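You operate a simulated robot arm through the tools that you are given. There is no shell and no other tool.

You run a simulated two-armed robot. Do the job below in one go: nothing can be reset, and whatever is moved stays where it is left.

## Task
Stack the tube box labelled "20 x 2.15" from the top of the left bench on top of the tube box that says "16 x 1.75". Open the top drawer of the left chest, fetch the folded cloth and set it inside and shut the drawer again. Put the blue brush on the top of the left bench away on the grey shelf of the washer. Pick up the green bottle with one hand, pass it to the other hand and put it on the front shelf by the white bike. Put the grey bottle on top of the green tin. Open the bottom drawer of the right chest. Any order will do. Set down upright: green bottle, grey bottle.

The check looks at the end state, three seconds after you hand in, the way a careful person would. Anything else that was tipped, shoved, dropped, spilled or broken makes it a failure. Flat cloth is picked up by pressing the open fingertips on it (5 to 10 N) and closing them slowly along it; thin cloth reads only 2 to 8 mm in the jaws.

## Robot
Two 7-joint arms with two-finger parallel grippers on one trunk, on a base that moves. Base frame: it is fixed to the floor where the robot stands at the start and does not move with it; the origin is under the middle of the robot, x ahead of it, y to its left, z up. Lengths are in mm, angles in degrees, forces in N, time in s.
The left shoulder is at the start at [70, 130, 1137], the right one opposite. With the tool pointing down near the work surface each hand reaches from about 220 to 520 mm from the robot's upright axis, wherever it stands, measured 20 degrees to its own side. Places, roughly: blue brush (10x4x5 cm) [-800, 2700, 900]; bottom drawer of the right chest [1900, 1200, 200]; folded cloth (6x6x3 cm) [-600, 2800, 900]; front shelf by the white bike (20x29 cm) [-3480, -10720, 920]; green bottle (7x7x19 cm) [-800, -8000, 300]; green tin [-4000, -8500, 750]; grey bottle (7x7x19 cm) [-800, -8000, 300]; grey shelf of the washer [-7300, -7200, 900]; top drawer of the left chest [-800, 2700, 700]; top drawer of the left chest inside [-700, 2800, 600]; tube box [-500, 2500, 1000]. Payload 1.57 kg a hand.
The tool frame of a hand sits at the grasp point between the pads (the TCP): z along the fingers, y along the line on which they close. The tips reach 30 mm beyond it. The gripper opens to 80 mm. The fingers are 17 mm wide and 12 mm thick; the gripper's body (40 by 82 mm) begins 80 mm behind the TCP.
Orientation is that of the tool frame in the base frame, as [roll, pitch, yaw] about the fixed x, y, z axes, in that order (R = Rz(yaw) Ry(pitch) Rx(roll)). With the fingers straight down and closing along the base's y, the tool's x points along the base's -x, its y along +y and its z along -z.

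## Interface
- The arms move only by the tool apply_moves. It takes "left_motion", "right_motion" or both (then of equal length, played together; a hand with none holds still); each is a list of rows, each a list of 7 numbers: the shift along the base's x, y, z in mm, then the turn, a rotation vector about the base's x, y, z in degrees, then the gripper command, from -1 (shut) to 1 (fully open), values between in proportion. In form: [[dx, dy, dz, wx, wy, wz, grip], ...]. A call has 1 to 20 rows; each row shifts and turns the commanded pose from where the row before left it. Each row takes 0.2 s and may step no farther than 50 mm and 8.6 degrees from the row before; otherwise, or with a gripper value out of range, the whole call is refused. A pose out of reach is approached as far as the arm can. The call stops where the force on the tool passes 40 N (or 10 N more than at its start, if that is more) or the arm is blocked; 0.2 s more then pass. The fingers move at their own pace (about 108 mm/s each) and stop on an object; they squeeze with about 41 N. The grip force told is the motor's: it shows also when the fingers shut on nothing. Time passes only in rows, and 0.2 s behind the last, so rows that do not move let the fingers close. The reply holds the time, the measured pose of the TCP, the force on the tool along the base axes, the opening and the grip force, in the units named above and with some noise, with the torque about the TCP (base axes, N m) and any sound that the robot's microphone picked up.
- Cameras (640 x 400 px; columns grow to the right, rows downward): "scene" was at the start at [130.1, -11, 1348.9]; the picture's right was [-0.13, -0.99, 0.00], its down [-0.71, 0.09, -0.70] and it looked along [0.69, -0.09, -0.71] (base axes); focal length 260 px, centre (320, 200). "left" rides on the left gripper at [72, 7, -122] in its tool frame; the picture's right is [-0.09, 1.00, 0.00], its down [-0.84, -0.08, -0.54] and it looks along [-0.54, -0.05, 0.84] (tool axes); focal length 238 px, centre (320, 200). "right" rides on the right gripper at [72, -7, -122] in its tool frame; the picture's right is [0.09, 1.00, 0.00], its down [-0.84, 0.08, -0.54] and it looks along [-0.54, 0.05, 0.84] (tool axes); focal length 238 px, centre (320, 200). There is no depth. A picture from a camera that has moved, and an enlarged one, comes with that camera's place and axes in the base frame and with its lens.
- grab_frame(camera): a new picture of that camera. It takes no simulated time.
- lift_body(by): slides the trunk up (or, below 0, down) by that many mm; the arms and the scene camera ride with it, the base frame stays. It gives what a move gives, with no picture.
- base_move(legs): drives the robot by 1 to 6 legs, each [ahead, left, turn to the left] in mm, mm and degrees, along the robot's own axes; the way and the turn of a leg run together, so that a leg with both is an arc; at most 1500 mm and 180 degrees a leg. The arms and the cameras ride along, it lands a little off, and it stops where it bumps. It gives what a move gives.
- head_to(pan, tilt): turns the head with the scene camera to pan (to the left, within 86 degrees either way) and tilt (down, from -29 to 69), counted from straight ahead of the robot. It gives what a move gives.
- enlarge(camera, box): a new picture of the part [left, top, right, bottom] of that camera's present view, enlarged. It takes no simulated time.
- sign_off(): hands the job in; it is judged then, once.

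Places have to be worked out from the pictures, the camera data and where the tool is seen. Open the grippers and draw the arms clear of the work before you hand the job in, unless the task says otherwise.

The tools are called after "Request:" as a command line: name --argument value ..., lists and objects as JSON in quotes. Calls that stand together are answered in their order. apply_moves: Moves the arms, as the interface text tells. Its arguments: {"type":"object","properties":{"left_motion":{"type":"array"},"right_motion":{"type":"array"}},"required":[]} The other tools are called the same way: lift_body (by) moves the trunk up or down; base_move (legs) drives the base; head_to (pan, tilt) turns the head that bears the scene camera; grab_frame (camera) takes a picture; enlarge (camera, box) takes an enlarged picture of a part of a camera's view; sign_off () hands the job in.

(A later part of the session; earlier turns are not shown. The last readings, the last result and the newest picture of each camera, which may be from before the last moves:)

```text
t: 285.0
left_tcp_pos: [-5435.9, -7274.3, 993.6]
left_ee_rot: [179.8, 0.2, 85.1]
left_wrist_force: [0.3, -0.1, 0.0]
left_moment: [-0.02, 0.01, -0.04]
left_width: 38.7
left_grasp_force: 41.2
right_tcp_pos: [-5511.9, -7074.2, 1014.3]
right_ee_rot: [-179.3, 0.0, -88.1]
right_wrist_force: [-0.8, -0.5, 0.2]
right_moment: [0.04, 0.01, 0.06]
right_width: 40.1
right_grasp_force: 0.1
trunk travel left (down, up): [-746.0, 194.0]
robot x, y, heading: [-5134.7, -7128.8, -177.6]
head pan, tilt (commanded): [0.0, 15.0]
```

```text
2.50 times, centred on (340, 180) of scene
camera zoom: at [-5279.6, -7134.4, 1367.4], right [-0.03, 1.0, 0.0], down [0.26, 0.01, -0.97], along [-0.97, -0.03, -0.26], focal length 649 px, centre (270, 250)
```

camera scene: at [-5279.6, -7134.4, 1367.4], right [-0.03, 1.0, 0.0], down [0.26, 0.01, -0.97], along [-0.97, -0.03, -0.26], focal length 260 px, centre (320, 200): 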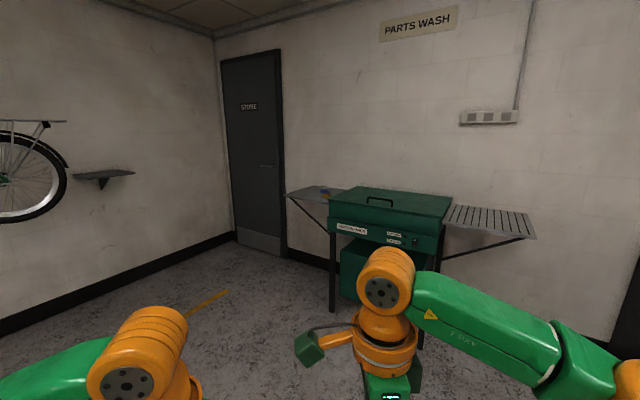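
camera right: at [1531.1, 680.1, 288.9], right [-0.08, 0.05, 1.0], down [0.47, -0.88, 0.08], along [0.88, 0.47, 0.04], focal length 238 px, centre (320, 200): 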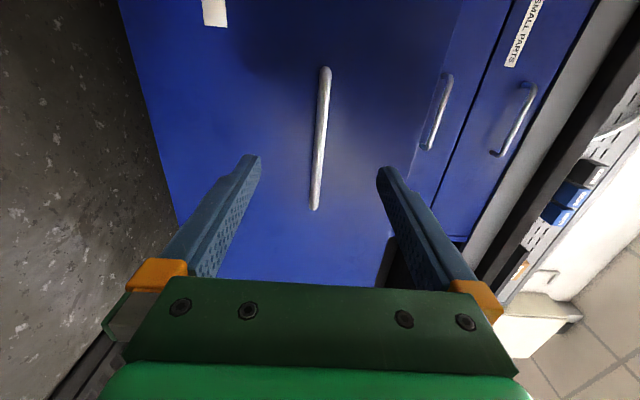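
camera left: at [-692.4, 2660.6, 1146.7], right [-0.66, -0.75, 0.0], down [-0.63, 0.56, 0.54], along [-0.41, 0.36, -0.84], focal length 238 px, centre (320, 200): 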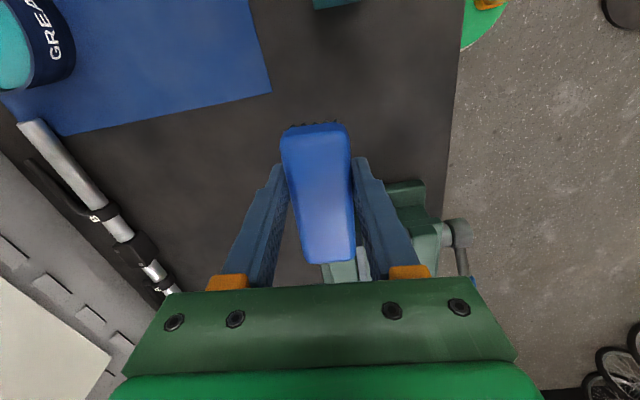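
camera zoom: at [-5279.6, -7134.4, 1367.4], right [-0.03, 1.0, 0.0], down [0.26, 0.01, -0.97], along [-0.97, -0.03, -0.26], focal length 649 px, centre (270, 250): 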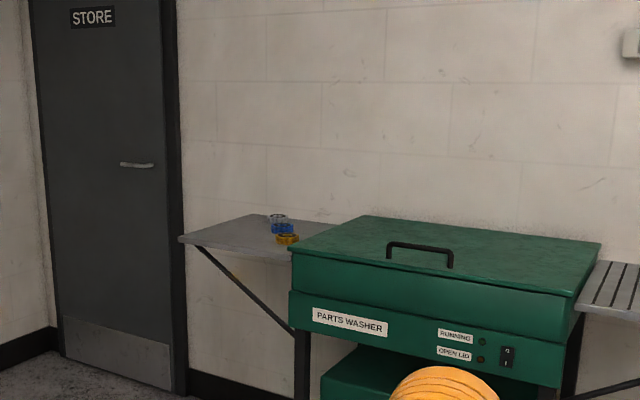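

"PARTS WASHER" with a solid grey shelf on its left, near (-7200,-7220), holding some small tapes at its right side; its left half is free. I turn to face it squarely and approach.

Request:
base_move --legs '[[0, 0, -31.4], [700, 540, 0], [250, 520, 0]]'

Request:
head_to --pan 0 --tilt 35

Request:
grab_frame --camera "scene"

```text
t: 294.1
left_tcp_pos: [-6820.1, -7553.6, 994.8]
left_ee_rot: [179.8, 0.2, 53.7]
left_wrist_force: [-0.1, -0.3, -0.2]
left_moment: [0.03, -0.01, -0.03]
left_width: 39.1
left_grasp_force: 41.0
right_tcp_pos: [-6779.8, -7344.1, 1015.3]
right_ee_rot: [-179.3, 0.0, -119.6]
right_wrist_force: [-1.1, -0.3, 0.1]
right_moment: [0.01, -0.01, 0.03]
right_width: 40.1
right_grasp_force: 0.0
trunk travel left (down, up): [-746.0, 194.0]
robot x, y, heading: [-6489.4, -7587.3, 150.3]
head pan, tilt (commanded): [0.0, 15.0]
```

```text
t: 294.9
left_tcp_pos: [-6821.2, -7554.3, 993.0]
left_ee_rot: [179.8, 0.2, 53.8]
left_wrist_force: [0.6, -0.7, -0.3]
left_moment: [0.01, 0.03, 0.02]
left_width: 39.0
left_grasp_force: 41.2
right_tcp_pos: [-6780.7, -7343.5, 1015.8]
right_ee_rot: [-179.4, 0.0, -119.6]
right_wrist_force: [-0.2, 0.1, 0.4]
right_moment: [0.02, -0.03, 0.03]
right_width: 40.1
right_grasp_force: 0.0
trunk travel left (down, up): [-746.0, 194.0]
robot x, y, heading: [-6488.0, -7588.0, 150.3]
head pan, tilt (commanded): [0.0, 35.0]
```

```text
taken
camera scene: at [-6609.5, -7519.6, 1335.4], right [0.49, 0.87, 0.0], down [0.5, -0.28, -0.82], along [-0.71, 0.4, -0.57], focal length 260 px, centre (320, 200)
```

scene: 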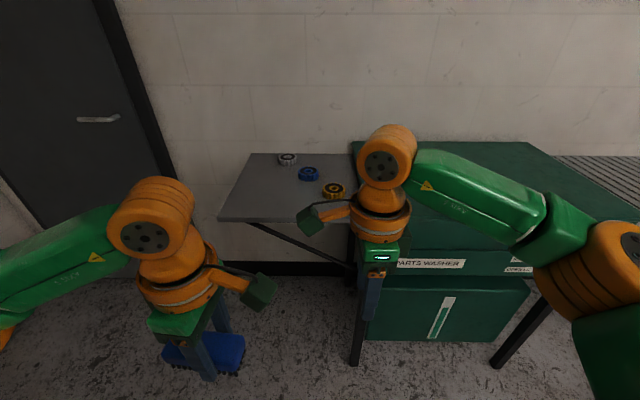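

The shelf surface is near z 905; three sprockets lie diagonally at its right/back, and the front-left part is free. I pull the right hand back, raise the trunk 60 mm and drive 265 mm ahead.

Request:
apply_moves --right_motion '[[21.7, -12.4, 5, 0, 0, 0, 0], [21.7, -12.4, 5, 0, 0, 0, 0], [21.7, -12.4, 5, 0, 0, 0, 0], [21.7, -12.4, 5, 0, 0, 0, 0], [0, 0, 0, 0, 0, 0, 0]]'

Request:
lift_body --by 60

Request:
base_move --legs '[[265, 0, 0]]'

Request:
grab_frame --camera "scene"

Request:
grab_frame --camera "left"

```text
t: 296.1
left_tcp_pos: [-6821.2, -7555.0, 993.6]
left_ee_rot: [179.8, 0.2, 53.7]
left_wrist_force: [0.9, 0.3, -1.0]
left_moment: [0.02, -0.01, -0.01]
left_width: 39.1
left_grasp_force: 41.2
right_tcp_pos: [-6691.9, -7394.6, 1035.3]
right_ee_rot: [-179.4, 0.0, -119.5]
right_wrist_force: [0.1, -0.1, -0.5]
right_moment: [0.01, 0.0, 0.04]
right_width: 40.1
right_grasp_force: 0.1
trunk travel left (down, up): [-746.0, 194.0]
robot x, y, heading: [-6488.5, -7590.1, 150.5]
head pan, tilt (commanded): [0.0, 35.0]
```

```text
t: 297.1
left_tcp_pos: [-6819.9, -7553.9, 1053.3]
left_ee_rot: [179.8, 0.2, 53.8]
left_wrist_force: [-0.4, -0.3, -0.2]
left_moment: [-0.04, 0.0, 0.01]
left_width: 39.0
left_grasp_force: 40.7
right_tcp_pos: [-6692.9, -7394.9, 1094.9]
right_ee_rot: [-179.3, 0.0, -119.6]
right_wrist_force: [0.6, 0.2, -0.1]
right_moment: [0.0, 0.0, 0.0]
right_width: 39.9
right_grasp_force: 0.1
trunk travel left (down, up): [-806.0, 134.0]
robot x, y, heading: [-6490.5, -7587.1, 150.3]
head pan, tilt (commanded): [0.0, 35.0]
```

```text
t: 299.0
left_tcp_pos: [-7051.1, -7423.6, 1054.2]
left_ee_rot: [179.9, 0.2, 53.7]
left_wrist_force: [0.2, -0.2, 0.2]
left_moment: [0.01, -0.01, 0.03]
left_width: 39.1
left_grasp_force: 40.8
right_tcp_pos: [-6921.7, -7264.0, 1095.8]
right_ee_rot: [-179.5, 0.0, -119.6]
right_wrist_force: [0.3, -0.3, -0.3]
right_moment: [-0.01, 0.02, -0.02]
right_width: 40.0
right_grasp_force: 0.0
trunk travel left (down, up): [-806.0, 134.0]
robot x, y, heading: [-6720.6, -7458.4, 150.4]
head pan, tilt (commanded): [0.0, 35.0]
```

```text
taken
camera scene: at [-6838.6, -7389.4, 1395.7], right [0.49, 0.87, 0.0], down [0.5, -0.28, -0.82], along [-0.71, 0.4, -0.57], focal length 260 px, centre (320, 200)
```

scene: 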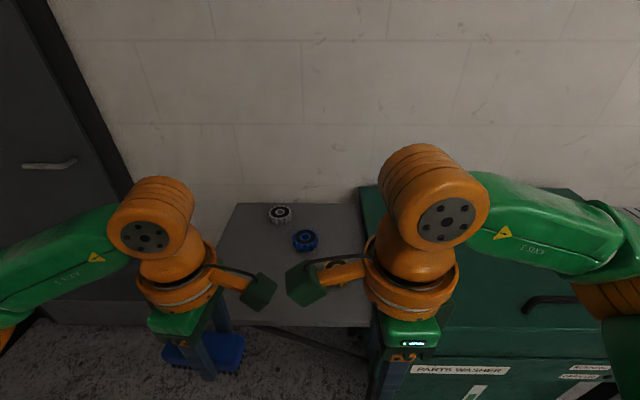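

```text
taken
camera left: at [-7001.5, -7370.5, 1176.8], right [0.75, -0.66, 0.0], down [-0.56, -0.63, 0.54], along [-0.36, -0.41, -0.84], focal length 238 px, centre (320, 200)
```

left: 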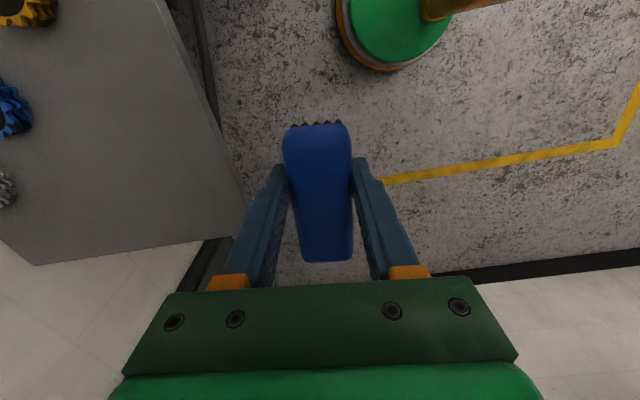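

The shelf's front edge is about 440-480 mm ahead of me, so I need to be nearer. I drive 90 mm on and move the left hand out over the shelf.

Request:
base_move --legs '[[90, 0, 0]]'

Request:
apply_moves --left_motion '[[-22.6, 12.8, 0, 0, 0, 0, -0.4], [-22.6, 12.8, 0, 0, 0, 0, -0.4], [-22.6, 12.8, -5, 0, 0, 0, -0.4], [-22.6, 12.8, -10, 0, 0, 0, -0.4], [-22.6, 12.8, -15, 0, 0, 0, -0.4], [-22.6, 12.8, -20, 0, 0, 0, -0.4], [0, 0, 0, 0, 0, 0, -0.4]]'

Request:
grab_frame --camera "left"

Request:
grab_frame --camera "scene"

```text
t: 300.1
left_tcp_pos: [-7124.9, -7380.9, 1055.2]
left_ee_rot: [-180.0, 0.2, 53.5]
left_wrist_force: [-0.7, -0.2, -0.4]
left_moment: [0.06, 0.02, -0.01]
left_width: 38.8
left_grasp_force: 41.5
right_tcp_pos: [-6996.6, -7221.4, 1095.6]
right_ee_rot: [-179.6, 0.1, -119.6]
right_wrist_force: [-1.2, -0.1, 0.3]
right_moment: [-0.02, -0.02, 0.0]
right_width: 39.9
right_grasp_force: 0.1
trunk travel left (down, up): [-806.0, 134.0]
robot x, y, heading: [-6796.9, -7412.3, 150.6]
head pan, tilt (commanded): [0.0, 35.0]
```

```text
t: 301.7
left_tcp_pos: [-7265.0, -7301.7, 1002.4]
left_ee_rot: [179.9, 0.2, 53.5]
left_wrist_force: [-0.4, 0.0, -0.5]
left_moment: [0.05, 0.0, 0.01]
left_width: 38.8
left_grasp_force: 40.8
right_tcp_pos: [-6999.8, -7219.3, 1095.1]
right_ee_rot: [-179.4, 0.0, -119.6]
right_wrist_force: [0.3, -0.5, 0.4]
right_moment: [0.03, 0.0, 0.01]
right_width: 39.9
right_grasp_force: 0.0
trunk travel left (down, up): [-806.0, 134.0]
robot x, y, heading: [-6798.2, -7411.1, 150.2]
head pan, tilt (commanded): [0.0, 35.0]
```

```text
taken
camera left: at [-7217.3, -7249.4, 1125.0], right [0.75, -0.67, 0.0], down [-0.56, -0.62, 0.55], along [-0.36, -0.41, -0.84], focal length 238 px, centre (320, 200)
```

left: 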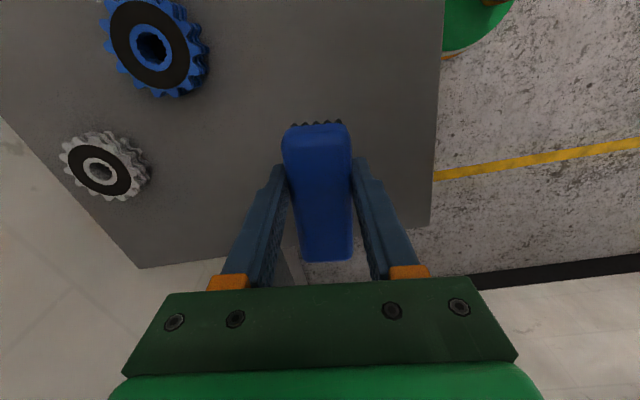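

```text
taken
camera scene: at [-6917.3, -7344.6, 1395.4], right [0.49, 0.87, 0.0], down [0.5, -0.28, -0.82], along [-0.71, 0.4, -0.57], focal length 260 px, centre (320, 200)
```

scene: 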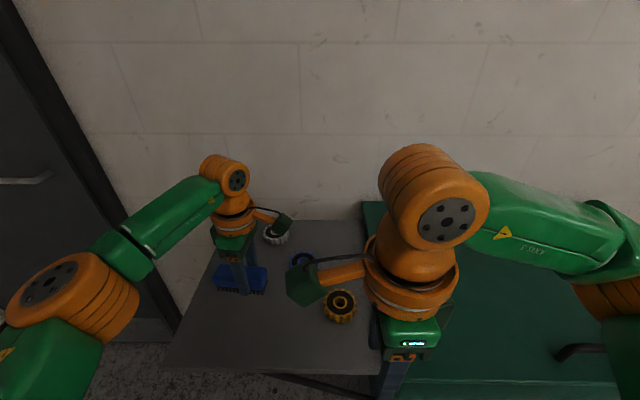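

The brush hangs well inside the shelf's left part, clear of the sprockets. I lower it, feeling for the shelf.

Request:
apply_moves --left_motion '[[0, 0, -20, 0, 0, 0, -0.4], [0, 0, -20, 0, 0, 0, -0.4], [0, 0, -8, 0, 0, 0, -0.4], [0, 0, -4, 0, 0, 0, -0.4], [0, 0, 0, 0, 0, 0, -0.4]]'

Request:
grab_frame --camera "left"

```text
t: 302.9
left_tcp_pos: [-7265.3, -7303.7, 951.1]
left_ee_rot: [179.8, 0.1, 53.6]
left_wrist_force: [0.7, 0.3, -0.9]
left_moment: [0.01, 0.0, 0.03]
left_width: 38.8
left_grasp_force: 40.7
right_tcp_pos: [-7001.2, -7219.4, 1095.0]
right_ee_rot: [-179.4, 0.0, -119.6]
right_wrist_force: [0.7, -0.5, -0.6]
right_moment: [0.04, -0.03, 0.02]
right_width: 40.0
right_grasp_force: 0.0
trunk travel left (down, up): [-806.0, 134.0]
robot x, y, heading: [-6800.0, -7414.6, 150.5]
head pan, tilt (commanded): [0.0, 35.0]
```

```text
taken
camera left: at [-7216.0, -7249.6, 1074.3], right [0.75, -0.66, 0.0], down [-0.56, -0.63, 0.54], along [-0.36, -0.41, -0.84], focal length 238 px, centre (320, 200)
```

left: 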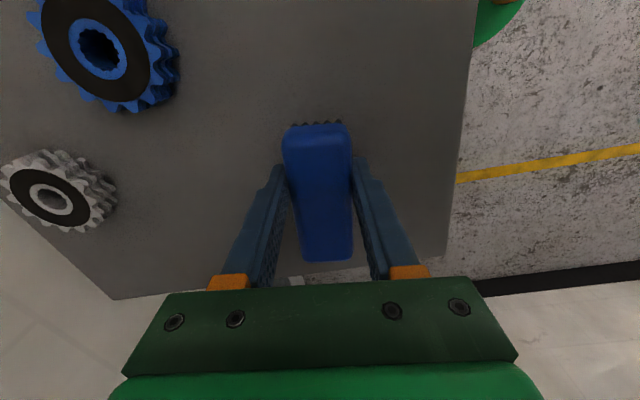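

Request:
apply_moves --left_motion '[[0, 0, -5, 0, 0, 0, -0.4], [0, 0, -4, 0, 0, 0, -0.4], [0, 0, -4, 0, 0, 0, -0.4], [0, 0, 0, 0, 0, 0, -0.4]]'

```text
t: 303.9
left_tcp_pos: [-7264.1, -7304.1, 940.5]
left_ee_rot: [179.8, 0.3, 53.5]
left_wrist_force: [0.9, -0.1, -0.8]
left_moment: [0.0, -0.02, 0.0]
left_width: 39.0
left_grasp_force: 41.3
right_tcp_pos: [-7000.9, -7218.7, 1095.4]
right_ee_rot: [-179.4, 0.1, -119.5]
right_wrist_force: [0.1, 0.3, -0.1]
right_moment: [0.02, 0.0, -0.01]
right_width: 40.2
right_grasp_force: 0.1
trunk travel left (down, up): [-806.0, 134.0]
robot x, y, heading: [-6796.0, -7412.5, 150.3]
head pan, tilt (commanded): [0.0, 35.0]
```

Still free at z 940; I go on down in small steps.

Request:
apply_moves --left_motion '[[0, 0, -4, 0, 0, 0, -0.4], [0, 0, -3, 0, 0, 0, -0.4], [0, 0, -3, 0, 0, 0, -0.4], [0, 0, 0, 0, 0, 0, -0.4]]'

```text
t: 304.9
left_tcp_pos: [-7264.5, -7302.1, 928.8]
left_ee_rot: [179.8, 0.2, 53.6]
left_wrist_force: [0.8, 0.1, -0.3]
left_moment: [0.01, -0.01, -0.02]
left_width: 39.2
left_grasp_force: 40.7
right_tcp_pos: [-6999.5, -7217.9, 1095.7]
right_ee_rot: [-179.4, 0.0, -119.6]
right_wrist_force: [0.2, -0.3, -0.7]
right_moment: [-0.02, 0.0, 0.03]
right_width: 40.1
right_grasp_force: 0.1
trunk travel left (down, up): [-806.0, 134.0]
robot x, y, heading: [-6796.7, -7413.9, 150.6]
head pan, tilt (commanded): [0.0, 35.0]
```

Request:
apply_moves --left_motion '[[0, 0, -4, 0, 0, 0, -0.4], [0, 0, -3, 0, 0, 0, -0.4], [0, 0, -3, 0, 0, 0, -0.4], [0, 0, 0, 0, 0, 0, -0.4]]'

Request:
grab_frame --camera "left"

```text
t: 305.6
left_tcp_pos: [-7261.9, -7303.0, 926.7]
left_ee_rot: [-179.4, 0.2, 53.8]
left_wrist_force: [0.8, -2.3, 17.8]
left_moment: [-0.35, -0.33, -0.09]
left_width: 38.8
left_grasp_force: 40.5
right_tcp_pos: [-6995.3, -7221.0, 1095.8]
right_ee_rot: [-179.6, -0.1, -119.6]
right_wrist_force: [-1.1, 1.0, 0.3]
right_moment: [-0.02, -0.01, -0.01]
right_width: 40.0
right_grasp_force: 0.1
trunk travel left (down, up): [-806.0, 134.0]
robot x, y, heading: [-6805.2, -7416.5, 150.2]
head pan, tilt (commanded): [0.0, 35.0]
stopped in row 3 (left hand): the force on the tool passed its limit at 42 N (the readings are from after the stop); the commanded pose is now the measured one
```

```text
taken
camera left: at [-7212.7, -7249.2, 1049.0], right [0.75, -0.66, -0.01], down [-0.55, -0.63, 0.55], along [-0.37, -0.4, -0.84], focal length 238 px, centre (320, 200)
```

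left: 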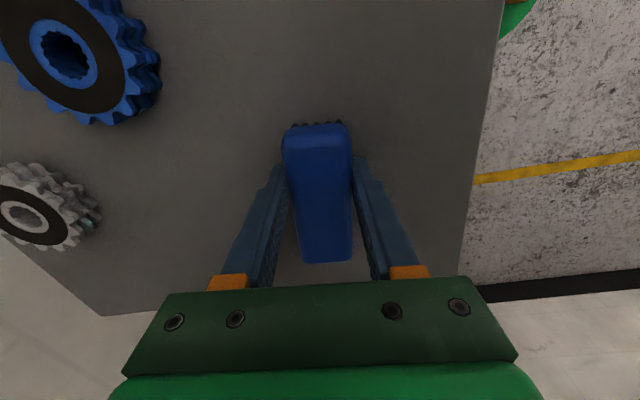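

Contact with the shelf at z 927. I ease up 1 mm, open the fingers and lift away.

Request:
apply_moves --left_motion '[[0, 0, 1.5, 0, 0, 0, -0.1], [0, 0, 0, 0, 0, 0, 0.1], [0, 0, 0, 0, 0, 0, 0.4], [0, 0, 0, 0, 0, 0, 0.6], [0, 0, 10, 0, 0, 0, 0.6], [0, 0, 20, 0, 0, 0, 0.6], [0, 0, 30, 0, 0, 0, 0.6], [0, 0, 30, 0, 0, 0, 0.6], [0, 0, 0, 0, 0, 0, 0.6]]'

Request:
grab_frame --camera "left"

```text
t: 307.6
left_tcp_pos: [-7265.8, -7301.2, 1016.1]
left_ee_rot: [-179.8, 0.1, 53.7]
left_wrist_force: [0.1, 0.1, -0.5]
left_moment: [-0.03, -0.01, -0.03]
left_width: 63.8
left_grasp_force: 0.1
right_tcp_pos: [-7001.3, -7220.0, 1095.9]
right_ee_rot: [-179.4, 0.0, -119.7]
right_wrist_force: [-0.9, -0.1, -0.1]
right_moment: [0.0, 0.03, -0.02]
right_width: 40.0
right_grasp_force: 0.1
trunk travel left (down, up): [-806.0, 134.0]
robot x, y, heading: [-6794.2, -7418.3, 150.5]
head pan, tilt (commanded): [0.0, 35.0]
```

```text
taken
camera left: at [-7216.7, -7248.2, 1137.9], right [0.75, -0.66, -0.01], down [-0.55, -0.63, 0.54], along [-0.36, -0.4, -0.84], focal length 238 px, centre (320, 200)
```

left: 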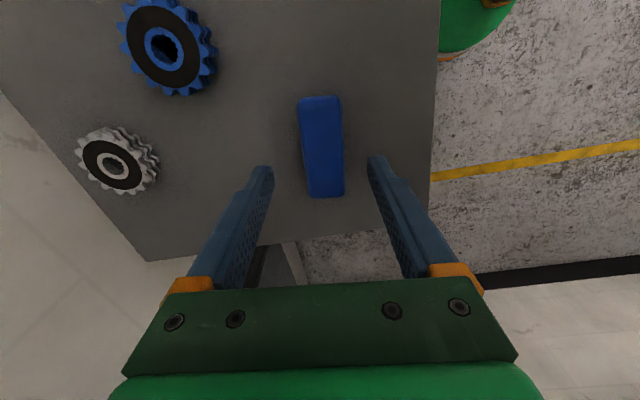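

The brush lies on the washer's grey shelf. I retract the left hand, back off, turn round and drive back east toward the little table.

Request:
apply_moves --left_motion '[[21.7, -12.4, 10, 0, 0, 0, 0.3], [21.7, -12.4, 10, 0, 0, 0, 0.3], [21.7, -12.4, 0, 0, 0, 0, 0.3], [21.7, -12.4, 0, 0, 0, 0, 0.3], [21.7, -12.4, 0, 0, 0, 0, 0.3], [21.7, -12.4, 0, 0, 0, 0, 0.3], [0, 0, 0, 0, 0, 0, 0.3]]'

Request:
base_move --legs '[[-450, 0, 0], [0, 0, -150], [1270, 500, 0]]'

Request:
head_to --pan 0 --tilt 18

Request:
grab_frame --camera "scene"

Request:
head_to --pan -50 --tilt 15

Request:
grab_frame --camera "scene"

```text
t: 309.2
left_tcp_pos: [-7133.9, -7375.3, 1037.0]
left_ee_rot: [-179.7, 0.0, 53.8]
left_wrist_force: [-0.2, 0.8, -0.2]
left_moment: [0.01, -0.02, 0.01]
left_width: 52.1
left_grasp_force: 0.0
right_tcp_pos: [-7000.1, -7219.3, 1095.8]
right_ee_rot: [-179.5, 0.0, -119.6]
right_wrist_force: [-0.5, -0.1, 0.6]
right_moment: [-0.01, 0.02, 0.02]
right_width: 40.0
right_grasp_force: 0.0
trunk travel left (down, up): [-806.0, 134.0]
robot x, y, heading: [-6793.0, -7411.5, 150.5]
head pan, tilt (commanded): [0.0, 35.0]
```

```text
t: 324.4
left_tcp_pos: [-4857.1, -6936.5, 1036.2]
left_ee_rot: [-179.7, 0.2, -93.5]
left_wrist_force: [-0.2, 0.1, -0.1]
left_moment: [0.0, 0.05, 0.02]
left_width: 51.9
left_grasp_force: 0.1
right_tcp_pos: [-4885.1, -7143.0, 1096.3]
right_ee_rot: [-179.4, 0.0, 93.2]
right_wrist_force: [1.0, -1.1, -0.3]
right_moment: [-0.01, 0.0, 0.03]
right_width: 39.8
right_grasp_force: 0.0
trunk travel left (down, up): [-806.0, 134.0]
robot x, y, heading: [-5158.1, -7091.1, 3.0]
head pan, tilt (commanded): [0.0, 35.0]
```

```text
t: 325.2
left_tcp_pos: [-4856.9, -6938.0, 1036.4]
left_ee_rot: [-179.6, 0.1, -93.5]
left_wrist_force: [-0.4, 0.4, -0.4]
left_moment: [-0.01, 0.02, 0.0]
left_width: 52.0
left_grasp_force: 0.1
right_tcp_pos: [-4885.5, -7141.0, 1095.5]
right_ee_rot: [-179.5, 0.0, 93.2]
right_wrist_force: [0.9, -0.3, -0.2]
right_moment: [0.0, 0.01, -0.02]
right_width: 40.1
right_grasp_force: 0.1
trunk travel left (down, up): [-806.0, 134.0]
robot x, y, heading: [-5159.7, -7086.9, 3.2]
head pan, tilt (commanded): [0.0, 18.0]
```

```text
taken
camera scene: at [-5018.4, -7081.7, 1422.4], right [0.06, -1.0, 0.0], down [-0.31, -0.02, -0.95], along [0.95, 0.05, -0.31], focal length 260 px, centre (320, 200)
```

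scene: 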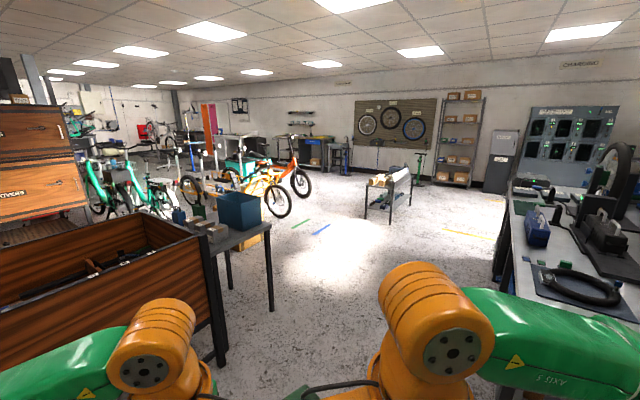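

```text
t: 326.4
left_tcp_pos: [-4857.6, -6936.8, 1034.9]
left_ee_rot: [-179.7, 0.2, -93.5]
left_wrist_force: [0.0, 0.4, -0.5]
left_moment: [0.02, -0.01, 0.03]
left_width: 52.0
left_grasp_force: 0.0
right_tcp_pos: [-4885.1, -7142.3, 1095.4]
right_ee_rot: [-179.4, 0.0, 93.2]
right_wrist_force: [-0.4, 0.5, 0.2]
right_moment: [0.0, 0.01, 0.04]
right_width: 40.1
right_grasp_force: 0.1
trunk travel left (down, up): [-806.0, 134.0]
robot x, y, heading: [-5162.6, -7089.8, 3.0]
head pan, tilt (commanded): [-50.0, 15.0]
```

```text
taken
camera scene: at [-5047.6, -7155.0, 1427.4], right [-0.73, -0.68, 0.0], down [-0.18, 0.19, -0.97], along [0.66, -0.7, -0.26], focal length 260 px, centre (320, 200)
```

scene: 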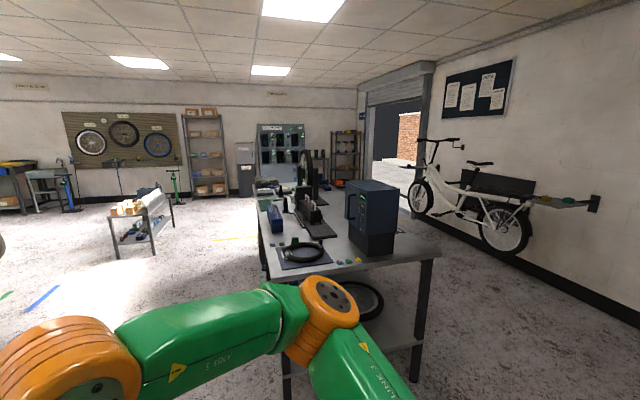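

I see the long table with equipment and the white wall-mounted bike with small shelves at both ends. I enlarge both to find the green tin and the front shelf.

Request:
enlarge --camera "scene" --box '[240, 170, 440, 290]'

Request:
enlarge --camera "scene" --box '[380, 110, 620, 270]'

Request:
enlarge --camera "scene" --box '[100, 170, 190, 260]'

```text
3.20 times, centred on (340, 230) of scene
camera zoom: at [-5047.6, -7155.0, 1427.4], right [-0.73, -0.68, 0.0], down [-0.18, 0.19, -0.97], along [0.66, -0.7, -0.26], focal length 831 px, centre (256, 104)
```

zoom: 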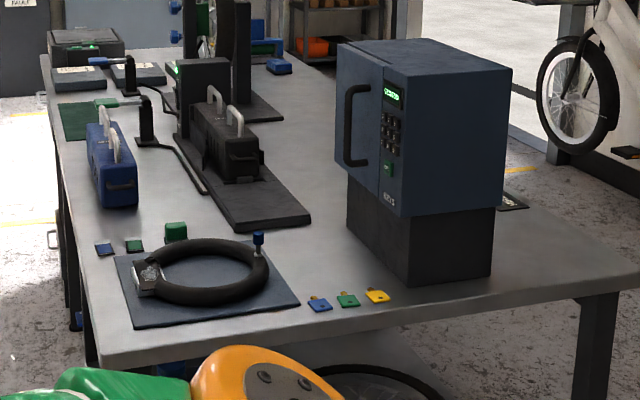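

```text
2.50 times, centred on (500, 190) of scene
camera zoom: at [-5047.6, -7155.0, 1427.4], right [-0.73, -0.68, 0.0], down [-0.18, 0.19, -0.97], along [0.66, -0.7, -0.26], focal length 649 px, centre (-130, 225)
```

zoom: 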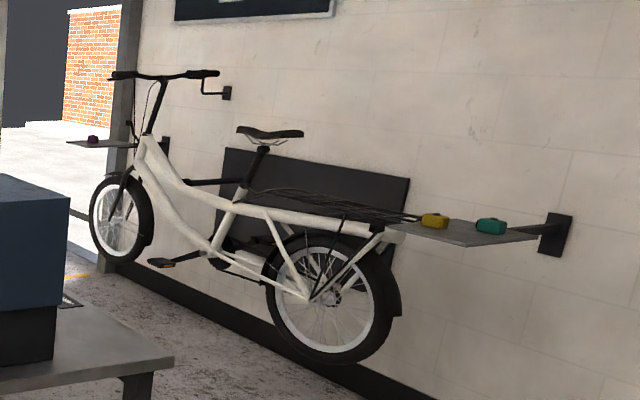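

```text
4.44 times, centred on (145, 215) of scene
camera zoom: at [-5047.6, -7155.0, 1427.4], right [-0.73, -0.68, 0.0], down [-0.18, 0.19, -0.97], along [0.66, -0.7, -0.26], focal length 1154 px, centre (1098, 133)
```

zoom: 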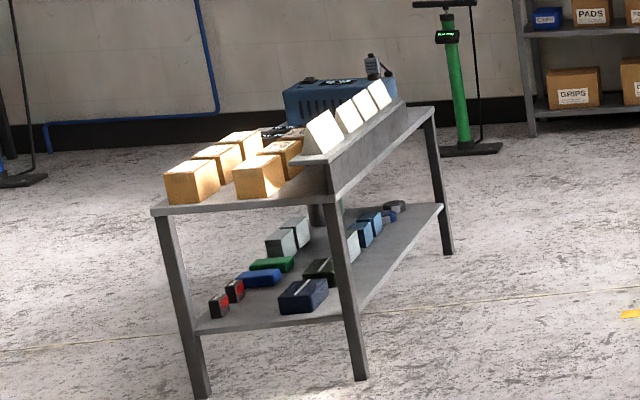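

The front shelf is the small plate near the white bike's front wheel, at the doorway side. The green tin isn't visible from here; I'll look from the other side. I drive back east along the lane.

Request:
base_move --legs '[[1300, -70, 0], [1400, -20, 0], [700, 0, 0]]'

Request:
head_to --pan -80 --tilt 15

Request:
grab_frame --camera "scene"

Request:
head_to --pan -35 --tilt 20

Request:
grab_frame --camera "scene"

```text
t: 343.2
left_tcp_pos: [-1404.9, -6920.6, 1036.7]
left_ee_rot: [-179.7, 0.1, -97.2]
left_wrist_force: [0.7, -0.6, -1.1]
left_moment: [-0.02, 0.0, 0.02]
left_width: 52.1
left_grasp_force: 0.0
right_tcp_pos: [-1446.3, -7121.9, 1094.6]
right_ee_rot: [-179.4, -0.1, 89.5]
right_wrist_force: [0.3, -0.2, -0.4]
right_moment: [-0.02, -0.02, -0.04]
right_width: 40.1
right_grasp_force: 0.0
trunk travel left (down, up): [-806.0, 134.0]
robot x, y, heading: [-1713.5, -7053.7, -0.6]
head pan, tilt (commanded): [-50.0, 15.0]
```

```text
t: 344.1
left_tcp_pos: [-1403.5, -6920.5, 1035.8]
left_ee_rot: [-179.8, 0.1, -97.1]
left_wrist_force: [1.0, 0.5, 0.2]
left_moment: [-0.01, 0.0, 0.01]
left_width: 52.0
left_grasp_force: 0.1
right_tcp_pos: [-1445.4, -7122.8, 1095.8]
right_ee_rot: [-179.3, 0.1, 89.6]
right_wrist_force: [-0.1, 0.9, 0.5]
right_moment: [-0.01, 0.03, -0.01]
right_width: 40.1
right_grasp_force: 0.0
trunk travel left (down, up): [-806.0, 134.0]
robot x, y, heading: [-1716.8, -7054.6, -0.5]
head pan, tilt (commanded): [-80.0, 15.0]
```

```text
taken
camera scene: at [-1650.7, -7146.2, 1427.4], right [-0.99, -0.17, 0.0], down [-0.04, 0.26, -0.97], along [0.16, -0.95, -0.26], focal length 260 px, centre (320, 200)
```

scene: 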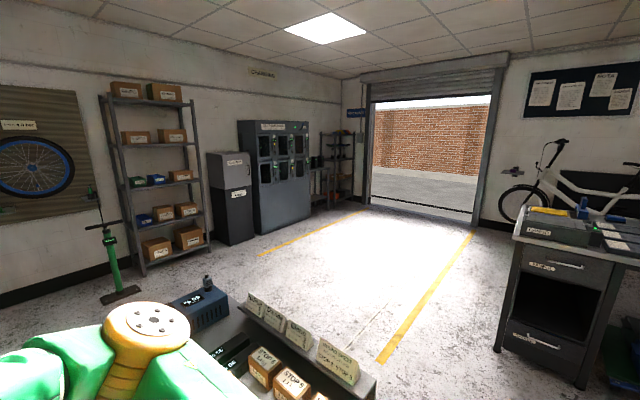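

```text
t: 345.2
left_tcp_pos: [-1404.3, -6921.0, 1035.4]
left_ee_rot: [-179.7, 0.0, -97.1]
left_wrist_force: [0.7, 0.1, -1.0]
left_moment: [-0.01, 0.0, 0.02]
left_width: 52.0
left_grasp_force: 0.2
right_tcp_pos: [-1445.2, -7122.7, 1094.4]
right_ee_rot: [-179.4, -0.1, 89.6]
right_wrist_force: [0.2, -0.9, 0.1]
right_moment: [-0.01, 0.01, 0.02]
right_width: 40.2
right_grasp_force: 0.1
trunk travel left (down, up): [-806.0, 134.0]
robot x, y, heading: [-1714.4, -7055.7, -0.5]
head pan, tilt (commanded): [-35.0, 20.0]
```

```text
taken
camera scene: at [-1590.6, -7108.3, 1419.3], right [-0.58, -0.81, 0.0], down [-0.28, 0.2, -0.94], along [0.76, -0.55, -0.34], focal length 260 px, centre (320, 200)
```

scene: 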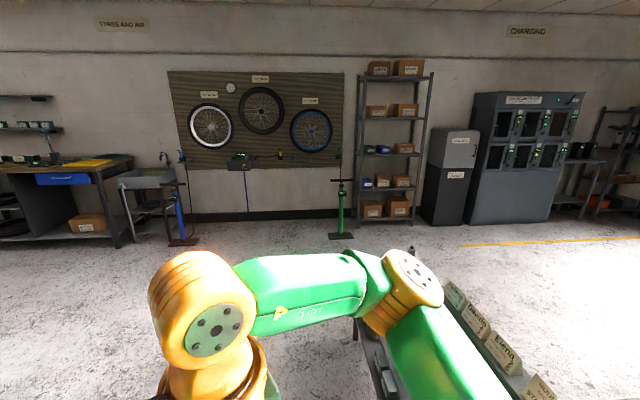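

I continue east past the table's corner, then turn to face its front (heading about -119).

Request:
base_move --legs '[[620, 0, 0], [650, -306, 0], [0, 0, -118.5]]'

Request:
head_to --pan 0 --tilt 45

Request:
grab_frame --camera "scene"

```text
t: 357.3
left_tcp_pos: [-495.4, -7704.9, 1035.9]
left_ee_rot: [-179.6, 0.2, 142.2]
left_wrist_force: [0.3, -0.2, -0.2]
left_moment: [-0.02, 0.02, 0.01]
left_width: 51.8
left_grasp_force: 0.0
right_tcp_pos: [-648.0, -7566.1, 1095.5]
right_ee_rot: [-179.5, 0.0, -31.0]
right_wrist_force: [0.5, -0.7, 0.3]
right_moment: [0.01, 0.02, 0.0]
right_width: 39.8
right_grasp_force: 0.1
trunk travel left (down, up): [-806.0, 134.0]
robot x, y, heading: [-448.8, -7370.5, -120.8]
head pan, tilt (commanded): [-35.0, 20.0]
```

```text
t: 358.3
left_tcp_pos: [-496.6, -7703.9, 1035.7]
left_ee_rot: [-179.7, 0.1, 142.2]
left_wrist_force: [-0.1, 0.2, 0.2]
left_moment: [-0.03, -0.03, -0.02]
left_width: 52.2
left_grasp_force: 0.2
right_tcp_pos: [-647.9, -7565.6, 1094.7]
right_ee_rot: [-179.3, -0.1, -31.2]
right_wrist_force: [1.0, 0.6, 0.4]
right_moment: [-0.01, 0.01, 0.0]
right_width: 39.9
right_grasp_force: 0.1
trunk travel left (down, up): [-806.0, 134.0]
robot x, y, heading: [-450.6, -7368.9, -121.1]
head pan, tilt (commanded): [0.0, 45.0]
```

```text
taken
camera scene: at [-517.7, -7480.5, 1380.6], right [-0.86, 0.52, 0.0], down [0.37, 0.6, -0.71], along [-0.37, -0.61, -0.71], focal length 260 px, centre (320, 200)
```

scene: 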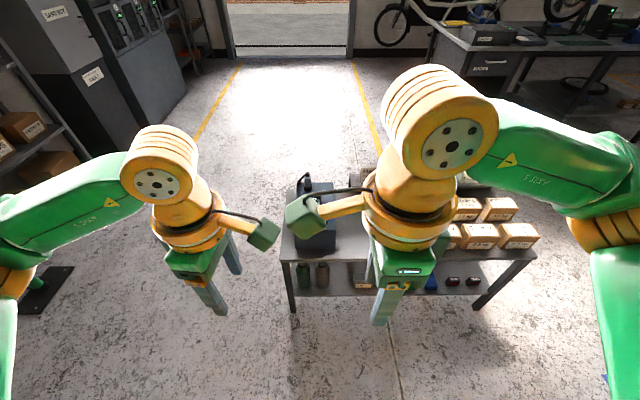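

The table's front is about 680 mm ahead; green and grey bottle are near its left end, about 90 mm apart. I lower the trunk by 700 to look into the lower shelf.

Request:
lift_body --by -400

Request:
lift_body --by -300

Request:
head_to --pan 0 --tilt 30

Request:
grab_frame --camera "scene"

```text
t: 362.1
left_tcp_pos: [-495.7, -7704.7, 634.6]
left_ee_rot: [-179.7, 0.1, 142.3]
left_wrist_force: [-0.5, -0.1, -0.6]
left_moment: [-0.01, 0.02, 0.03]
left_width: 52.0
left_grasp_force: 0.0
right_tcp_pos: [-647.7, -7565.7, 695.2]
right_ee_rot: [-179.4, 0.0, -31.0]
right_wrist_force: [-0.8, 1.1, 1.3]
right_moment: [-0.02, -0.01, 0.02]
right_width: 39.8
right_grasp_force: 0.0
trunk travel left (down, up): [-406.0, 534.0]
robot x, y, heading: [-450.3, -7364.7, -121.5]
head pan, tilt (commanded): [0.0, 45.0]
```

```text
t: 365.1
left_tcp_pos: [-495.7, -7704.6, 336.0]
left_ee_rot: [-179.7, 0.2, 142.2]
left_wrist_force: [0.1, 0.2, 0.7]
left_moment: [0.02, -0.01, 0.0]
left_width: 52.0
left_grasp_force: 0.1
right_tcp_pos: [-646.4, -7567.1, 395.6]
right_ee_rot: [-179.4, -0.1, -31.1]
right_wrist_force: [0.8, -0.4, -0.5]
right_moment: [-0.01, 0.0, -0.03]
right_width: 39.9
right_grasp_force: 0.0
trunk travel left (down, up): [-106.0, 834.0]
robot x, y, heading: [-450.2, -7367.0, -121.3]
head pan, tilt (commanded): [0.0, 45.0]
```

```text
t: 365.9
left_tcp_pos: [-495.7, -7705.6, 334.9]
left_ee_rot: [-179.7, 0.1, 142.2]
left_wrist_force: [0.2, -0.5, 0.0]
left_moment: [-0.03, 0.0, -0.02]
left_width: 52.0
left_grasp_force: 0.1
right_tcp_pos: [-647.6, -7567.1, 395.4]
right_ee_rot: [-179.4, 0.0, -31.1]
right_wrist_force: [0.2, -0.7, 0.2]
right_moment: [-0.03, 0.0, -0.03]
right_width: 40.0
right_grasp_force: 0.1
trunk travel left (down, up): [-106.0, 834.0]
robot x, y, heading: [-447.9, -7367.5, -121.1]
head pan, tilt (commanded): [0.0, 30.0]
```

```text
taken
camera scene: at [-522.3, -7488.4, 703.1], right [-0.86, 0.52, 0.0], down [0.26, 0.43, -0.87], along [-0.45, -0.74, -0.5], focal length 260 px, centre (320, 200)
```

scene: 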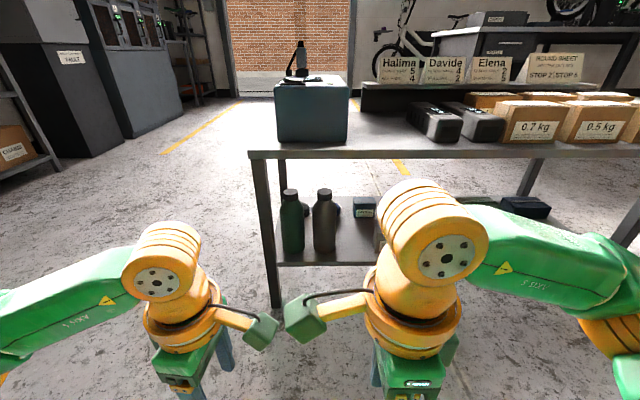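

A clear view of the two bottles behind the left front leg. I enlarge for measurements.

Request:
enlarge --camera "scene" --box '[235, 130, 395, 310]'

```text
2.22 times, centred on (315, 220) of scene
camera zoom: at [-522.3, -7488.4, 703.1], right [-0.86, 0.52, 0.0], down [0.26, 0.43, -0.87], along [-0.45, -0.74, -0.5], focal length 577 px, centre (331, 156)
```

zoom: 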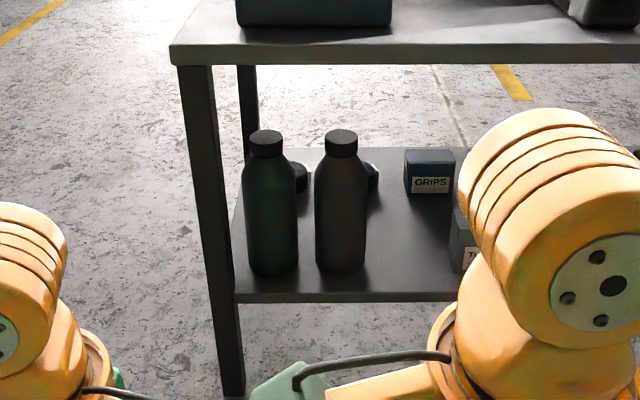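

Measured: shelf z ≈ 188, bottle tops z ≈ 387, diameter 70; green at 752 ahead/78 left, grey at 752 ahead/13 right, the left leg just left of the green one. I'll take the grey one first with the right hand pitched 45 degrees down; now I turn both hands to the straight-ahead yaw and draw the left back.

Request:
apply_moves --left_motion '[[4.1, 6.9, 5, 0, 0, -8.33, 0.3], [4.1, 6.9, 5, 0, 0, -8.33, 0.3], [4.1, 6.9, 5, 0, 0, -8.33, 0.3], [4.1, 6.9, 5, 0, 0, -8.33, 0.3], [4.1, 6.9, 5, 0, 0, -8.33, 0.3], [4.1, 6.9, 5, 0, 0, -8.33, 0.3], [4.1, 6.9, 5, 0, 0, -8.33, 0.3], [4.1, 6.9, 5, 0, 0, -8.33, 0.3], [4.1, 6.9, 5, 0, 0, -8.33, 0.3], [4.1, 6.9, 5, 0, 0, -8.33, 0.3], [0, 0, 0, 0, 0, 0, 0.3], [0, 0, 0, 0, 0, 0, 0.3]]' --right_motion '[[0, 0, 0, 0, 0, 8.2, 1], [0, 0, 0, 0, 0, 8.2, 1], [0, 0, 0, 0, 0, 8.2, 1], [0, 0, 0, 0, 0, 8.2, 1], [0, 0, 0, 0, 0, 8.2, 1], [0, 0, 0, 0, 0, 8.2, 1], [0, 0, 0, 0, 0, 8.2, 1], [0, 0, 0, 0, 0, 8.2, 1], [0, 0, 0, 0, 0, 8.2, 1], [0, 0, 0, 0, 0, 8.2, 1], [0, 0, 0, 0, 0, 8, 1], [0, 0, 0, 0, 0, 0, 1]]'

Request:
grab_frame --camera "scene"

```text
t: 368.5
left_tcp_pos: [-452.8, -7635.4, 386.0]
left_ee_rot: [-179.8, 0.0, 58.9]
left_wrist_force: [-0.2, -0.2, 1.2]
left_moment: [-0.02, -0.01, 0.01]
left_width: 52.2
left_grasp_force: 0.0
right_tcp_pos: [-648.0, -7566.8, 396.6]
right_ee_rot: [-179.4, 0.0, 59.1]
right_wrist_force: [1.1, 0.2, -0.3]
right_moment: [-0.01, -0.02, -0.01]
right_width: 79.9
right_grasp_force: 0.1
trunk travel left (down, up): [-106.0, 834.0]
robot x, y, heading: [-445.5, -7371.0, -121.1]
head pan, tilt (commanded): [0.0, 30.0]
```

```text
taken
camera scene: at [-522.3, -7488.4, 703.2], right [-0.86, 0.52, 0.0], down [0.26, 0.43, -0.87], along [-0.45, -0.74, -0.5], focal length 260 px, centre (320, 200)
```

scene: 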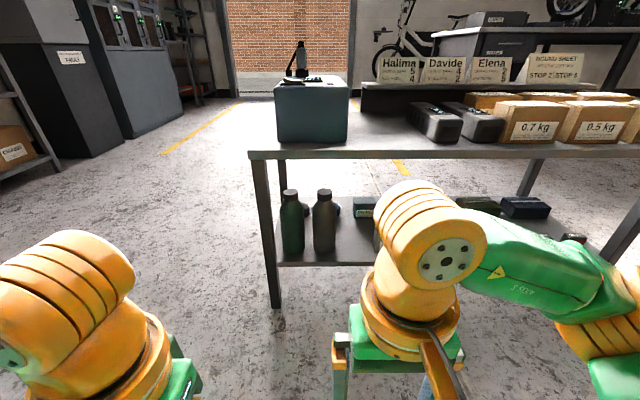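

Both hands face straight ahead. I pitch the right hand 45 degrees forward and bring it out to about 420 mm ahead at z 312.

Request:
apply_moves --right_motion '[[-10.3, -17.1, -10, -6.42, 3.87, 0, 1], [-10.3, -17.1, -12, -6.42, 3.87, 0, 1], [-10.3, -17.1, -15, -6.42, 3.87, 0, 1], [-10.3, -17.1, -15, -6.42, 3.87, 0, 1], [-10.3, -17.1, -16, -6.42, 3.87, 0, 1], [-10.3, -17.1, -16, -6.42, 3.87, 0, 1], [-10.3, -17.1, 0, 0, 0, 0, 1], [0, 0, 0, 0, 0, 0, 1]]'

Request:
grab_frame --camera "right"

Request:
grab_frame --camera "scene"

```text
t: 370.3
left_tcp_pos: [-453.1, -7636.1, 385.6]
left_ee_rot: [-179.7, 0.2, 58.9]
left_wrist_force: [0.1, -0.1, -0.1]
left_moment: [-0.02, 0.01, 0.0]
left_width: 51.9
left_grasp_force: 0.0
right_tcp_pos: [-717.3, -7686.6, 311.1]
right_ee_rot: [-179.5, 45.0, 58.9]
right_wrist_force: [-0.1, -1.0, 0.4]
right_moment: [-0.01, 0.0, 0.02]
right_width: 79.9
right_grasp_force: 0.0
trunk travel left (down, up): [-106.0, 834.0]
robot x, y, heading: [-452.5, -7368.1, -121.4]
head pan, tilt (commanded): [0.0, 30.0]
```

```text
taken
camera right: at [-652.8, -7567.0, 346.8], right [0.88, -0.47, -0.07], down [-0.04, -0.22, 0.97], along [-0.47, -0.86, -0.21], focal length 238 px, centre (320, 200)
```

right: 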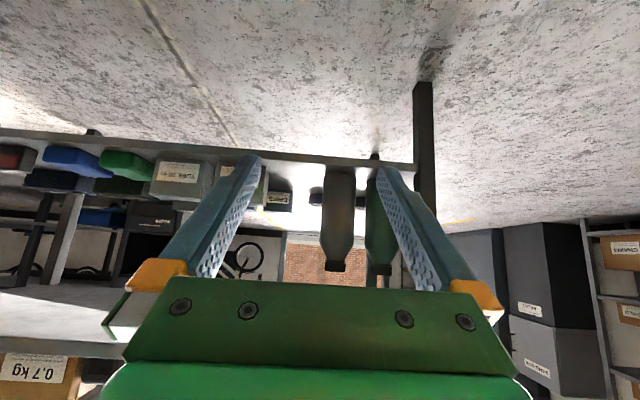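

```text
taken
camera scene: at [-522.3, -7488.4, 703.2], right [-0.86, 0.52, 0.0], down [0.26, 0.43, -0.87], along [-0.45, -0.74, -0.5], focal length 260 px, centre (320, 200)
```

scene: 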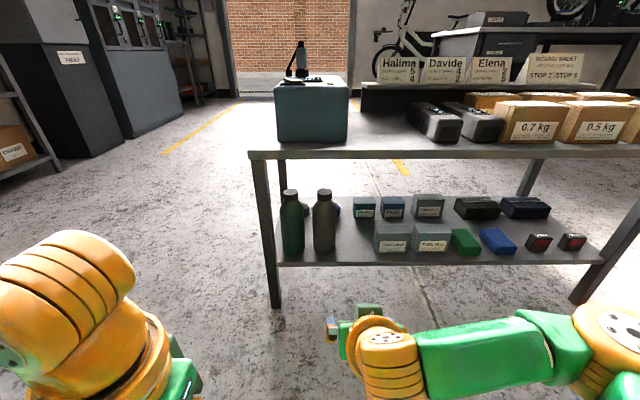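

The right hand holds the 45-degree pitch well. I enlarge its view of the two bottles.

Request:
enlarge --camera "right" --box '[270, 130, 450, 290]'

Request:
enlarge --camera "scene" --box '[250, 170, 410, 290]'

```text
2.50 times, centred on (360, 210) of right
camera zoom: at [-652.8, -7567.0, 346.8], right [0.88, -0.47, -0.07], down [-0.04, -0.22, 0.97], along [-0.47, -0.86, -0.21], focal length 596 px, centre (220, 175)
```

zoom: 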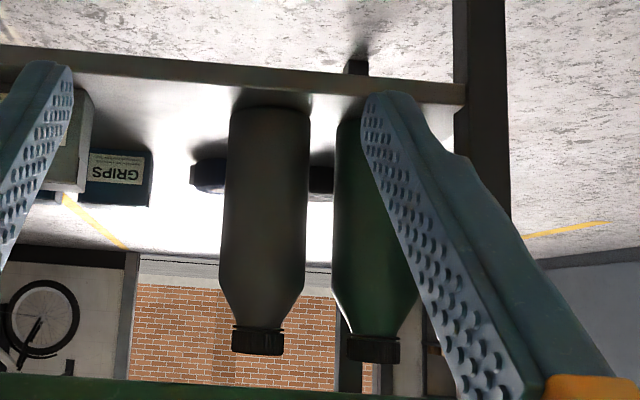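

```text
3.33 times, centred on (330, 230) of scene
camera zoom: at [-522.3, -7488.4, 703.2], right [-0.86, 0.52, 0.0], down [0.26, 0.43, -0.87], along [-0.45, -0.74, -0.5], focal length 866 px, centre (287, 100)
```

zoom: 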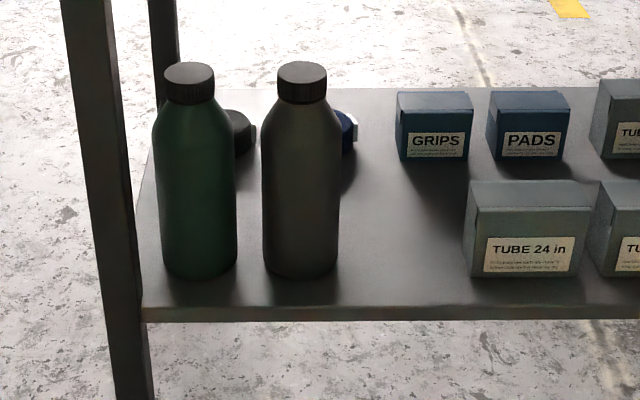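

Grey is at about (-854,-8012), green at (-775,-8060). The right elbow would foul the table, while the left elbow stays outside the table's left end, so I will use the left hand instead. First I fold the right hand back, pointing down and out to my right side.

Request:
apply_moves --right_motion '[[-4, 30, 9, 6.42, -3.87, 0, 0.5], [-9.6, 36.2, 9, 6.42, -3.87, 0, 0], [-9.6, 36.2, 9, 6.42, -3.87, 0, 0], [-9.6, 36.2, 9, 6.42, -3.87, 0, 0], [-9.6, 36.2, 9, 6.42, -3.87, 0, 0], [-9.6, 36.2, 9, 6.42, -3.87, 0, 0], [-9.6, 36.2, 9, 0, 0, 0, 0], [-9.6, 36.2, 9, 0, 0, 0, 0], [-9.6, 36.2, 9, 0, 0, 0, 0], [0, 0, 0, 0, 0, 0, 0]]'

Request:
head_to --pan -35 --tilt 40

Request:
grab_frame --camera "scene"

```text
t: 372.5
left_tcp_pos: [-452.8, -7635.7, 385.8]
left_ee_rot: [-179.7, 0.2, 58.8]
left_wrist_force: [0.7, 0.2, -0.6]
left_moment: [-0.02, 0.0, -0.02]
left_width: 52.0
left_grasp_force: 0.1
right_tcp_pos: [-786.8, -7408.7, 382.7]
right_ee_rot: [-179.4, -0.1, 58.8]
right_wrist_force: [0.3, -0.7, 0.4]
right_moment: [0.03, -0.02, 0.0]
right_width: 40.2
right_grasp_force: 0.1
right hand out of reach, approached as far as the arm can: row 8, 9
trunk travel left (down, up): [-106.0, 834.0]
robot x, y, heading: [-448.4, -7364.1, -121.2]
head pan, tilt (commanded): [0.0, 30.0]
```

```text
t: 373.5
left_tcp_pos: [-452.6, -7635.6, 386.9]
left_ee_rot: [-179.6, 0.1, 58.8]
left_wrist_force: [0.6, -0.3, -0.1]
left_moment: [0.01, 0.03, 0.0]
left_width: 52.2
left_grasp_force: 0.0
right_tcp_pos: [-786.1, -7408.6, 382.0]
right_ee_rot: [-179.5, 0.0, 58.8]
right_wrist_force: [-0.1, -0.4, -0.3]
right_moment: [0.01, 0.0, -0.01]
right_width: 40.2
right_grasp_force: 0.1
trunk travel left (down, up): [-106.0, 834.0]
robot x, y, heading: [-448.5, -7366.4, -121.2]
head pan, tilt (commanded): [-35.0, 40.0]
```

```text
taken
camera scene: at [-553.3, -7445.4, 687.9], right [-0.41, 0.91, 0.0], down [0.59, 0.26, -0.77], along [-0.7, -0.31, -0.64], focal length 260 px, centre (320, 200)
```

scene: 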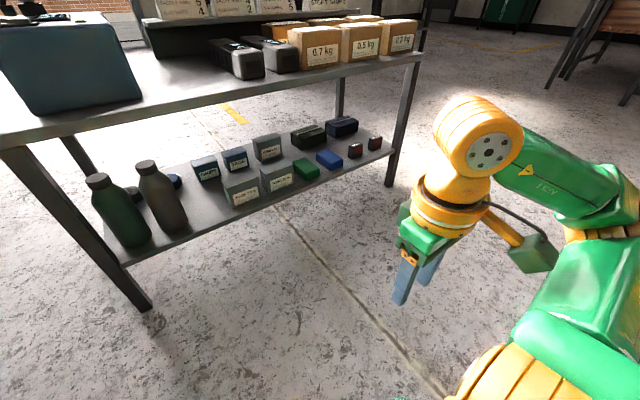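

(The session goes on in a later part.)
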